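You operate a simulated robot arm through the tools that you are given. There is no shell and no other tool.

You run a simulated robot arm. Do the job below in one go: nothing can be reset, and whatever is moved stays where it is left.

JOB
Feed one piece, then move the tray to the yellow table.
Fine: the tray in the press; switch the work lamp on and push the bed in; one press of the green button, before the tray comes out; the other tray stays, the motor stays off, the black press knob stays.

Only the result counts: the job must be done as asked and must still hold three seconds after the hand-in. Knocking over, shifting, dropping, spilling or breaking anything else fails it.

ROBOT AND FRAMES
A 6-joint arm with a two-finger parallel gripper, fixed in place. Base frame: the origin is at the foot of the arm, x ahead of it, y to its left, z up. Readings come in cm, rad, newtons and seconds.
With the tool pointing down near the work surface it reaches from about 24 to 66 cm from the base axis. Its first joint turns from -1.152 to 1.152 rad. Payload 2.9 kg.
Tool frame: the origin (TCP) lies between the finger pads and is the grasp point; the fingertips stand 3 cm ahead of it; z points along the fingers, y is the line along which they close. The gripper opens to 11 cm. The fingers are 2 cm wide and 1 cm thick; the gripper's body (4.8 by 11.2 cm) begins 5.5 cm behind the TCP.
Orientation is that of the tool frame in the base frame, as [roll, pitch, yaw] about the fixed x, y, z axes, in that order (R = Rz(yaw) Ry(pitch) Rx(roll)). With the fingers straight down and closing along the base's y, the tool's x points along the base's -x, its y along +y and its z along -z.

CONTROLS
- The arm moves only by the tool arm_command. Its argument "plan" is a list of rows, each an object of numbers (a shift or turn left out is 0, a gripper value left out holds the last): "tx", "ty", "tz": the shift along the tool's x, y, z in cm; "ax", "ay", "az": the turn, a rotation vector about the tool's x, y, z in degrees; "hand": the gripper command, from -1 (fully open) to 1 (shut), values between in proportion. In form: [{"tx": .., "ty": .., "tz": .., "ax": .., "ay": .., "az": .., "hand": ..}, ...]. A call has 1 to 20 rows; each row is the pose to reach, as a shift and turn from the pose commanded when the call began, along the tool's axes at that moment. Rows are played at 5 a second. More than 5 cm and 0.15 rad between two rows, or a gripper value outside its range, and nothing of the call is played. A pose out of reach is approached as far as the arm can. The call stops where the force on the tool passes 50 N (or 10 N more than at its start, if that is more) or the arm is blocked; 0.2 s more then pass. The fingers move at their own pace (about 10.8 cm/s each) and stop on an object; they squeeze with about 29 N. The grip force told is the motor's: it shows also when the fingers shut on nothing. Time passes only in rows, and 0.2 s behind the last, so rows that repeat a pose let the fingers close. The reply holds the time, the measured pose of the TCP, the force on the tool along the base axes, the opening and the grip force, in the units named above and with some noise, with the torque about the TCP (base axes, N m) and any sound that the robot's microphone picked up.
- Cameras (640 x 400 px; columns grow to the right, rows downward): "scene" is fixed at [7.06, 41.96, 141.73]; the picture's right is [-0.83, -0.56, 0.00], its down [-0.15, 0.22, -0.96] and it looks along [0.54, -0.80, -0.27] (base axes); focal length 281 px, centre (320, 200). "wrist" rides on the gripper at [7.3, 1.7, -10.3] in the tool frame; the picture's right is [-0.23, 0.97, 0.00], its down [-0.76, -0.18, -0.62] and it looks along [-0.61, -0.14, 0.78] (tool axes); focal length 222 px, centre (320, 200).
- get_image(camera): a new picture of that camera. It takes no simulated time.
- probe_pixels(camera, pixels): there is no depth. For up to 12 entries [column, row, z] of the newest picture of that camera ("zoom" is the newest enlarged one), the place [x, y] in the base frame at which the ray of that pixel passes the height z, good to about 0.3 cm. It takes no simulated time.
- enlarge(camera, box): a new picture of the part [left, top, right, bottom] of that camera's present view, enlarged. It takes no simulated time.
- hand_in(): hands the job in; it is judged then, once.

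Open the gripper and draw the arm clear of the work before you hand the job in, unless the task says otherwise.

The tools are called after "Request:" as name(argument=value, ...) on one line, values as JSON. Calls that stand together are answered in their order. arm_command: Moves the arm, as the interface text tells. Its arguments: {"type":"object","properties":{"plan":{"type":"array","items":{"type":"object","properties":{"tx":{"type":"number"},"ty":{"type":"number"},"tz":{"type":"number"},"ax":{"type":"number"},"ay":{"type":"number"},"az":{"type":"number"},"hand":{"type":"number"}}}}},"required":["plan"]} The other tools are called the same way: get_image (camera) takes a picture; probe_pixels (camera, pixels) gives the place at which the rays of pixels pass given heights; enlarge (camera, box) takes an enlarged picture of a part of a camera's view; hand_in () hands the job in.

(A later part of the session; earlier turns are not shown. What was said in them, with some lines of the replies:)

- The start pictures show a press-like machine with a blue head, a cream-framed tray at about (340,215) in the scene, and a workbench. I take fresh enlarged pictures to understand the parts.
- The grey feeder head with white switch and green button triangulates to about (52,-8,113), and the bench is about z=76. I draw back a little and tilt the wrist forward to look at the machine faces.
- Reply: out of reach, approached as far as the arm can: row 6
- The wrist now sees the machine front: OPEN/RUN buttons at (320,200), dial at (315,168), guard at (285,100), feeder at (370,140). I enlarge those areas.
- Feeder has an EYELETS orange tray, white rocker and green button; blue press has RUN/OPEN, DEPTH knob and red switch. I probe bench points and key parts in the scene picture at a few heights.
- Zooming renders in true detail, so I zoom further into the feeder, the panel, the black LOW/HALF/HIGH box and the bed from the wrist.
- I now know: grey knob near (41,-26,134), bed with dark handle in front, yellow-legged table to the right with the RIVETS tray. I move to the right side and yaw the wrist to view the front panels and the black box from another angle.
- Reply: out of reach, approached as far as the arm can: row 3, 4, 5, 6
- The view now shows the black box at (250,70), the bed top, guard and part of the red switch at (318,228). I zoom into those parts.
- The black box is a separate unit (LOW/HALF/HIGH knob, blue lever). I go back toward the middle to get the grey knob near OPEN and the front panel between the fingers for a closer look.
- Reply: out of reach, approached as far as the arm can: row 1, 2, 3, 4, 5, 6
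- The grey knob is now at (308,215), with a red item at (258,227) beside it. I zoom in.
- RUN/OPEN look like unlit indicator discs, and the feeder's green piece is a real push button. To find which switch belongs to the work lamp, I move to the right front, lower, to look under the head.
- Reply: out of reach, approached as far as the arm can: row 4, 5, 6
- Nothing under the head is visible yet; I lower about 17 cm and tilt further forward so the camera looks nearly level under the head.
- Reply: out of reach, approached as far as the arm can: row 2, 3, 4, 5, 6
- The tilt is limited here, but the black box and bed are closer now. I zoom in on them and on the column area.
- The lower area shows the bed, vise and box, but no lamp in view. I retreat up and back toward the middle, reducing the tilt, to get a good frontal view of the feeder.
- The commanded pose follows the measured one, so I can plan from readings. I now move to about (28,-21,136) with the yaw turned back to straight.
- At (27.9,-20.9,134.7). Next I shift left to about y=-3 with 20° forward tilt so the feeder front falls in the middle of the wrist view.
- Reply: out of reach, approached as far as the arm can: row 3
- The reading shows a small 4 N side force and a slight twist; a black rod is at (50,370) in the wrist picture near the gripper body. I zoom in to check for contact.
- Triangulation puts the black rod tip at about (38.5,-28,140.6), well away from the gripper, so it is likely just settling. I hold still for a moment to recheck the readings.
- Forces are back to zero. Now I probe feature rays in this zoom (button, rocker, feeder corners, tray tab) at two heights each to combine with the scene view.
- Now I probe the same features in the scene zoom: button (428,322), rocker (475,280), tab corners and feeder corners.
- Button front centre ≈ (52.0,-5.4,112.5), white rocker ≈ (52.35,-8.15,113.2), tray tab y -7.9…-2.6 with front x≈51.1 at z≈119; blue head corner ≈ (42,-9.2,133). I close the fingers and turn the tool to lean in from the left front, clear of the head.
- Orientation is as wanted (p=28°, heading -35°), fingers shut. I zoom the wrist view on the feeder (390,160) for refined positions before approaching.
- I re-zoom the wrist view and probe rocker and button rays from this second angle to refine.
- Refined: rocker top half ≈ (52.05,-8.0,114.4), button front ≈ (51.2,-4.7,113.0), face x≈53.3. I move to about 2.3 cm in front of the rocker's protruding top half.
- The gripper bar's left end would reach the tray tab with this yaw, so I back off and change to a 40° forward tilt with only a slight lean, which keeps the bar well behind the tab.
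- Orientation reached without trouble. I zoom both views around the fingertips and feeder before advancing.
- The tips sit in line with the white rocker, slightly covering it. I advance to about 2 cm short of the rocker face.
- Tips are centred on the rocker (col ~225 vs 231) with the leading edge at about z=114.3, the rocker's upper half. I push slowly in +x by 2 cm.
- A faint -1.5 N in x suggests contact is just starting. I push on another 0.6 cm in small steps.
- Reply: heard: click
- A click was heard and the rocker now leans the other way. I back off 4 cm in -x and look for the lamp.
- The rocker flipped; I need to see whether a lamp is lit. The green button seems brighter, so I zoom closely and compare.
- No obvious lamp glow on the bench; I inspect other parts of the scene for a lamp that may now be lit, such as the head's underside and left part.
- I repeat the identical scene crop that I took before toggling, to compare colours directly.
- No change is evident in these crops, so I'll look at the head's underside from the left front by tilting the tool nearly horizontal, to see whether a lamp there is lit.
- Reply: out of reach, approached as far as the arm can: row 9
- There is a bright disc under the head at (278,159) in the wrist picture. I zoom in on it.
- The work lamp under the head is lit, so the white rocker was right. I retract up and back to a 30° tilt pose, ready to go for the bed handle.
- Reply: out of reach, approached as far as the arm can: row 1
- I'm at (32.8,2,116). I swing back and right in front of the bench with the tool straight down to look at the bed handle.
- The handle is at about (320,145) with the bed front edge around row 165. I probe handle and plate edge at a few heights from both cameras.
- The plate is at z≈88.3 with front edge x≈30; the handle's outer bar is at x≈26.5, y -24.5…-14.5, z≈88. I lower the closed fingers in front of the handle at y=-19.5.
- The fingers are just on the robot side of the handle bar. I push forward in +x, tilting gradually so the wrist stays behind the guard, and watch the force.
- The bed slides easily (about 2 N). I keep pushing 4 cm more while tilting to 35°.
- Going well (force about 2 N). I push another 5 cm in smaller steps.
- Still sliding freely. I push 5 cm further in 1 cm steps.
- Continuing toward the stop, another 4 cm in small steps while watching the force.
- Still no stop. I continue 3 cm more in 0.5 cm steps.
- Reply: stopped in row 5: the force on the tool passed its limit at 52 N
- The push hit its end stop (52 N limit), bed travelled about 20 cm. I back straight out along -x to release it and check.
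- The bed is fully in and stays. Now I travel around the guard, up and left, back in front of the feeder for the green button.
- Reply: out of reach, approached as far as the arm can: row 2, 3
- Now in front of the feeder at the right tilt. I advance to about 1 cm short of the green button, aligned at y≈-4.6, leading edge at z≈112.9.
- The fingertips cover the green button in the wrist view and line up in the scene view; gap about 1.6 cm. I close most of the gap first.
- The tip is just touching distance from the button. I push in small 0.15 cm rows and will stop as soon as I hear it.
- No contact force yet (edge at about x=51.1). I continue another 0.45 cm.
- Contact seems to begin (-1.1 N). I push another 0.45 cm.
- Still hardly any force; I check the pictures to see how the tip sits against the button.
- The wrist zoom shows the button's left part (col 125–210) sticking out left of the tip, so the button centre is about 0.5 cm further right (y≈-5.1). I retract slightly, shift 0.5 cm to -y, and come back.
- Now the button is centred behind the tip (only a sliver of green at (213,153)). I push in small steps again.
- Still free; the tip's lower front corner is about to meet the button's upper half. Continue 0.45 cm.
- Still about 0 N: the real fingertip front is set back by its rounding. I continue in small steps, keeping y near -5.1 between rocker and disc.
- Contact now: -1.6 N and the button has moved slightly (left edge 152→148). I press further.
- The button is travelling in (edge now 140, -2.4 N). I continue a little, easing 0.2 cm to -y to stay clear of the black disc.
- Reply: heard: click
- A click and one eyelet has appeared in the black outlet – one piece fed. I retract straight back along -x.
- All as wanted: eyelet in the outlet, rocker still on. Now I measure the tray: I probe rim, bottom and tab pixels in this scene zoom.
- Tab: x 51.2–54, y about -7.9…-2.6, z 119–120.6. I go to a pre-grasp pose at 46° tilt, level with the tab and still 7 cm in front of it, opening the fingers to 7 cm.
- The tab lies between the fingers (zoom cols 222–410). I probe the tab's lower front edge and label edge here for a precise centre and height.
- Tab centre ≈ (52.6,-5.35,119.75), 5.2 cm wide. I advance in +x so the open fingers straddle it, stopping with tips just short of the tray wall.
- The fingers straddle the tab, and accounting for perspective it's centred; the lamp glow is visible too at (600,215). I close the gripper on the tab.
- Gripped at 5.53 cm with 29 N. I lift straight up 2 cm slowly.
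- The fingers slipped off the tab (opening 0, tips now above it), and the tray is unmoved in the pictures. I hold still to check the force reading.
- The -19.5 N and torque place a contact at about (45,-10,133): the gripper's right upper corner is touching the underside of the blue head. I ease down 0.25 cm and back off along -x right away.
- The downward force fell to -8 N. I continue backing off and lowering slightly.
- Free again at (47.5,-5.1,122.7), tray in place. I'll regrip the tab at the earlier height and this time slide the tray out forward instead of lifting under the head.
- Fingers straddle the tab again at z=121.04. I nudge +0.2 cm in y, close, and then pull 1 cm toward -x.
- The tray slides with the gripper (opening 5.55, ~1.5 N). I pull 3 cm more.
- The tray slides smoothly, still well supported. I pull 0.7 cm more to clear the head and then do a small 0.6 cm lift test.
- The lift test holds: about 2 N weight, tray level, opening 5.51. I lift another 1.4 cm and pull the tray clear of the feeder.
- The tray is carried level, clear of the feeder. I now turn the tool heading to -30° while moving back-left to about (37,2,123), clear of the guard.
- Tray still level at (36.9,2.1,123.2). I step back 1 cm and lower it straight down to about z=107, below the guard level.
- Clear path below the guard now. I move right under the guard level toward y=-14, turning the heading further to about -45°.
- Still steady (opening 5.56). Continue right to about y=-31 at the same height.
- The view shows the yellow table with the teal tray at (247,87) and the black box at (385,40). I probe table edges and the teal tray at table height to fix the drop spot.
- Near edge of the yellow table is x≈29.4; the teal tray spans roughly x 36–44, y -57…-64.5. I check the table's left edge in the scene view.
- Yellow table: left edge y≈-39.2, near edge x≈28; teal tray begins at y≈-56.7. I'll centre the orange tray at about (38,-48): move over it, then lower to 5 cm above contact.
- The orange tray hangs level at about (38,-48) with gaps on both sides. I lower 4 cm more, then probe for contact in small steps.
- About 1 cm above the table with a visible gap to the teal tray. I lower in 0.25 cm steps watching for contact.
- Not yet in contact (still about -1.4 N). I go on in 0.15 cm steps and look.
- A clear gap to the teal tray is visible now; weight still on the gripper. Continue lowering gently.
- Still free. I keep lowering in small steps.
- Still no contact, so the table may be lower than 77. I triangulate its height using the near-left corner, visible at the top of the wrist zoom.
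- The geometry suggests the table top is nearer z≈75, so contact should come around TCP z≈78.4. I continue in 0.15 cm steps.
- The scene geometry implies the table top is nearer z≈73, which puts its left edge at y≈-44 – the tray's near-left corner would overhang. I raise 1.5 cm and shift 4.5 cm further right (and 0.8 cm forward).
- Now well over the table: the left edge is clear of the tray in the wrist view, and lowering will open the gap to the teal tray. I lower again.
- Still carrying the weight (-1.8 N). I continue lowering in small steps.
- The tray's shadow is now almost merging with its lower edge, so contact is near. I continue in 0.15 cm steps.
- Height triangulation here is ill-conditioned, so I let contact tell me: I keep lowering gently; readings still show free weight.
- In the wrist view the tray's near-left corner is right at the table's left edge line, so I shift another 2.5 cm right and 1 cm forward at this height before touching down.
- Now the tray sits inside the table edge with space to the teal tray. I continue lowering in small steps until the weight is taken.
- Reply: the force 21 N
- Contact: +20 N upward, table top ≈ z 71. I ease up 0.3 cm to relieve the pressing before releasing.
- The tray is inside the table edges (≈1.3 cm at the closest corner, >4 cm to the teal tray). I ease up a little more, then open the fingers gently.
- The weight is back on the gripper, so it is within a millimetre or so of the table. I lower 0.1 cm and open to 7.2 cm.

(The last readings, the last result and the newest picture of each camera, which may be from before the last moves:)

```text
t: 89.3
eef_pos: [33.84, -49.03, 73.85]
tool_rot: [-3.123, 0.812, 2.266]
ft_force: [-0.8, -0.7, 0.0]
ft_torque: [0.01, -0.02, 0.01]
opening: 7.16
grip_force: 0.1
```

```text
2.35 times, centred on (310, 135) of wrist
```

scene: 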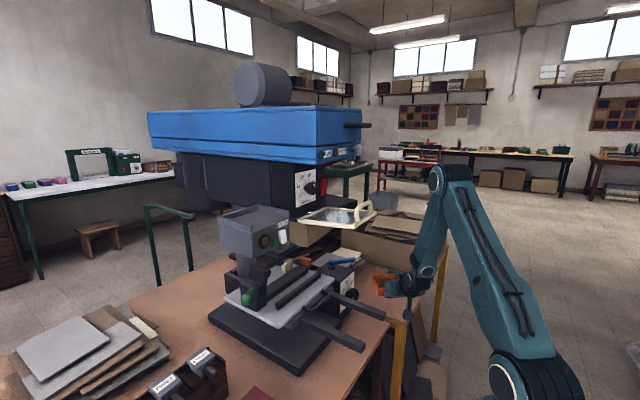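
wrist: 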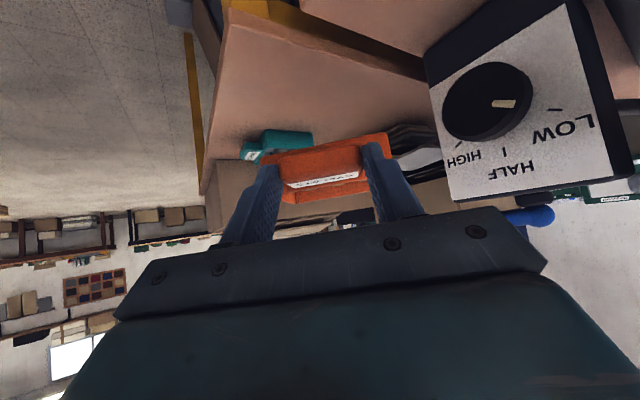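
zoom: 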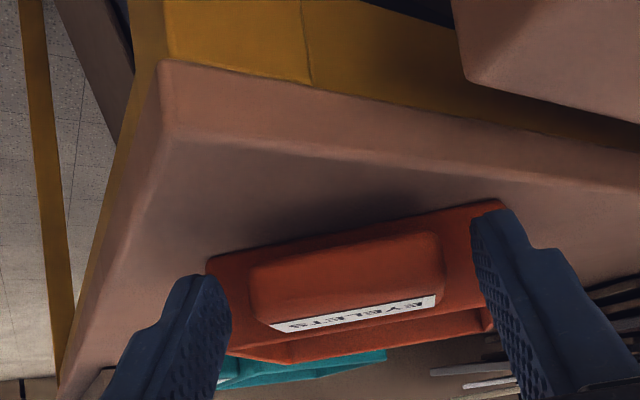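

Released: the tray rests on the table, nothing moved. I withdraw backward from the tab and then up.

Request:
arm_command(plan=[{"tx": 1.03, "tz": -1.09, "hand": -0.3}, {"tx": 2.38, "tz": -3.25, "hand": -0.3}, {"tx": 1.94, "tz": -6.42, "hand": -0.3}, {"tx": -0.28, "tz": -9.89, "hand": -0.3}, {"tx": -3.18, "tz": -12.64, "hand": -0.3}])

Request:
get_image(camera="scene")

Request:
get_image(camera="wrist")

Request:
enlarge(camera="scene", box=[340, 255, 440, 345])

```text
t: 90.5
eef_pos: [29.72, -43.23, 84.93]
tool_rot: [-3.124, 0.814, 2.266]
ft_force: [0.4, 0.2, -0.1]
ft_torque: [0.0, 0.0, 0.0]
opening: 7.17
grip_force: 0.0
```

```text
taken
```

scene: 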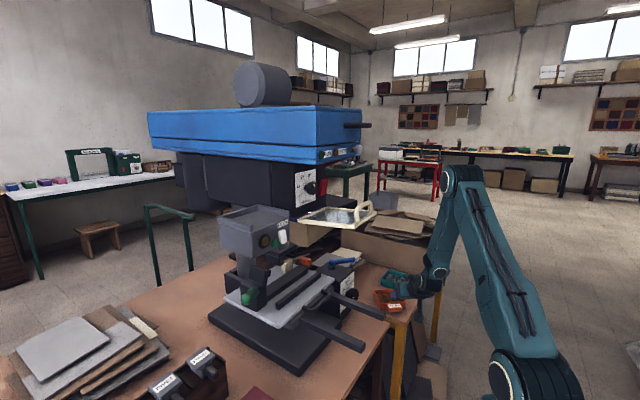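

```text
taken
```

wrist: 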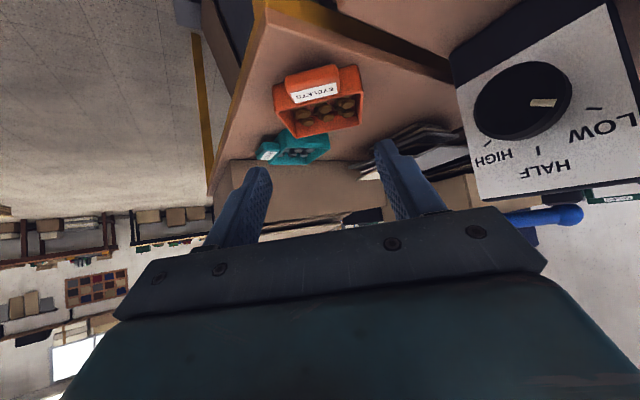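

```text
4.44 times, centred on (390, 300) of scene
```

zoom: 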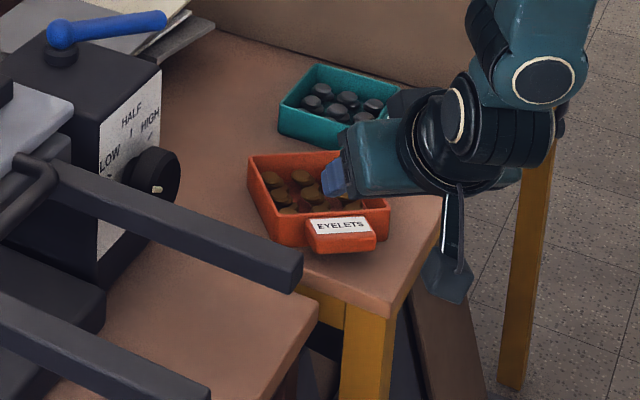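

The tray sits squarely on the yellow table with the teal tray untouched. I raise the arm well clear and open the gripper fully.

Request:
arm_command(plan=[{"tx": -2.56, "tz": -3.11, "ay": 3, "hand": -0.3}, {"tx": -5.13, "tz": -6.22, "ay": 6, "hand": -1}, {"tx": -7.69, "tz": -9.33, "ay": 10, "hand": -1}, {"tx": -10.25, "tz": -12.44, "ay": 14, "hand": -1}, {"tx": -12.81, "tz": -15.56, "ay": 18, "hand": -1}, {"tx": -15.38, "tz": -18.67, "ay": 22, "hand": -1}])

Request:
get_image(camera="scene")

Request:
get_image(camera="wrist")

Request:
enlarge(camera="scene", box=[200, 180, 440, 345])

Request:
enlarge(camera="scene", box=[340, 255, 440, 345])

```text
t: 91.9
eef_pos: [28.01, -40.86, 109.02]
tool_rot: [-3.127, 0.429, 2.26]
ft_force: [-0.3, 0.5, -0.6]
ft_torque: [0.02, -0.03, 0.0]
opening: 11.0
grip_force: 0.1
```

```text
taken
```

scene: 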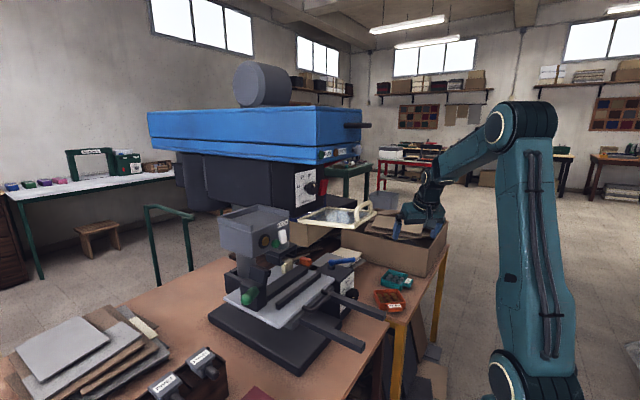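

```text
taken
```

wrist: 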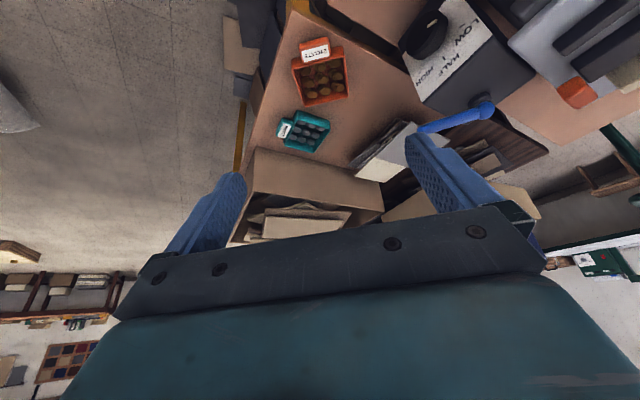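

```text
2.42 times, centred on (320, 262) of scene
```

zoom: 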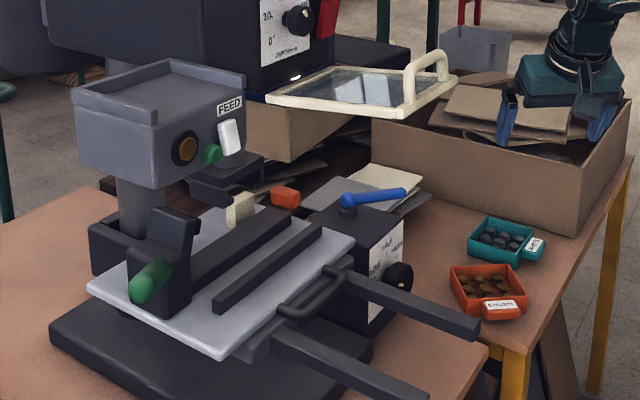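

```text
4.44 times, centred on (390, 300) of scene
```

zoom: 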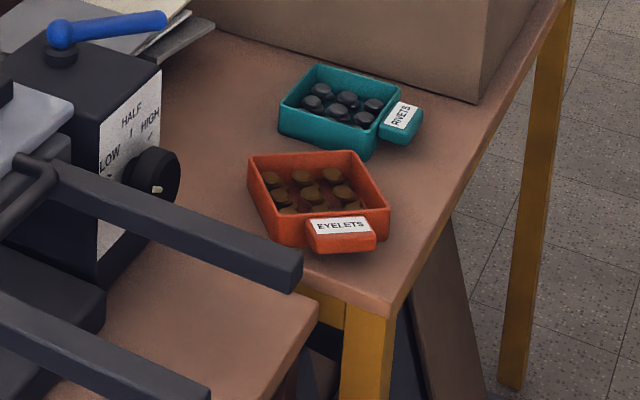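

Everything looks in place: tray on the yellow table, teal tray and boxes unmoved, lamp glow visible at (295,77) in the zoom. I do a last check of the depth knob, red switch and feeder against the starting pictures.

Request:
enlarge(camera="scene", box=[210, 130, 390, 250])

Request:
enlarge(camera="scene", box=[200, 260, 400, 385])

```text
3.33 times, centred on (300, 190) of scene
```

zoom: 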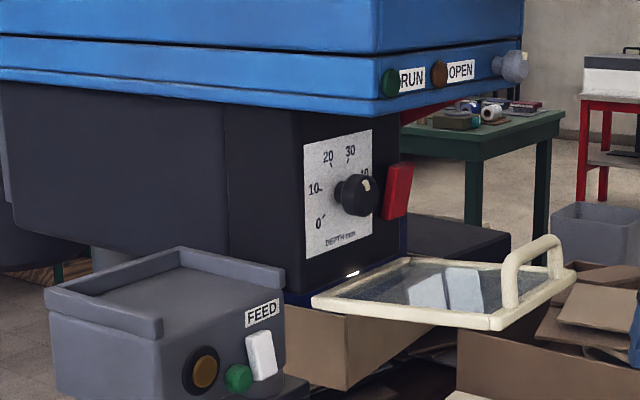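

```text
3.20 times, centred on (300, 322) of scene
```

zoom: 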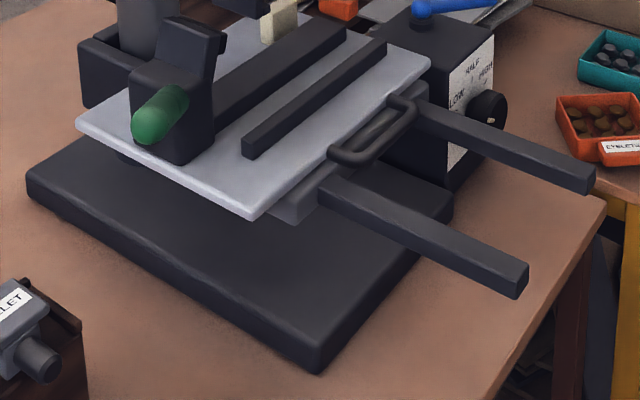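

Knob, red switch, guard and indicators match the start; the bed is in, the lamp is lit, and one eyelet is in the outlet. The gripper is open and clear, so I hand in.

Request:
hand_in()

```text
The job is handed in.
```

The job is done and handed in. I don't have the judging result.

- **Work lamp:** I switched it on with the white rocker on the feeder. The wrist camera then showed it lit under the press head.
- **Bed:** I pushed it in about 20 cm, until it hit its end stop.
- **Green button:** I pressed it once while the tray was still in the press, and one eyelet came out into the outlet.
- **Tray:** The orange eyelet tray is now on the yellow table. Its nearest corner is about 1.3 cm in from the edge, and it sits more than 4 cm from the other tray.
- **Left alone:** The teal rivets tray, the red motor switch and the black depth knob look the same as at the start. The motor never ran.

There was one slip. On my first try at lifting the tray, the gripper touched the underside of the blue press head at about 20 N and lost its hold on the tray. I saw no shift in the tray or the press, and I then slid the tray out forward instead.

I left the gripper fully open with the arm raised clear of the work.
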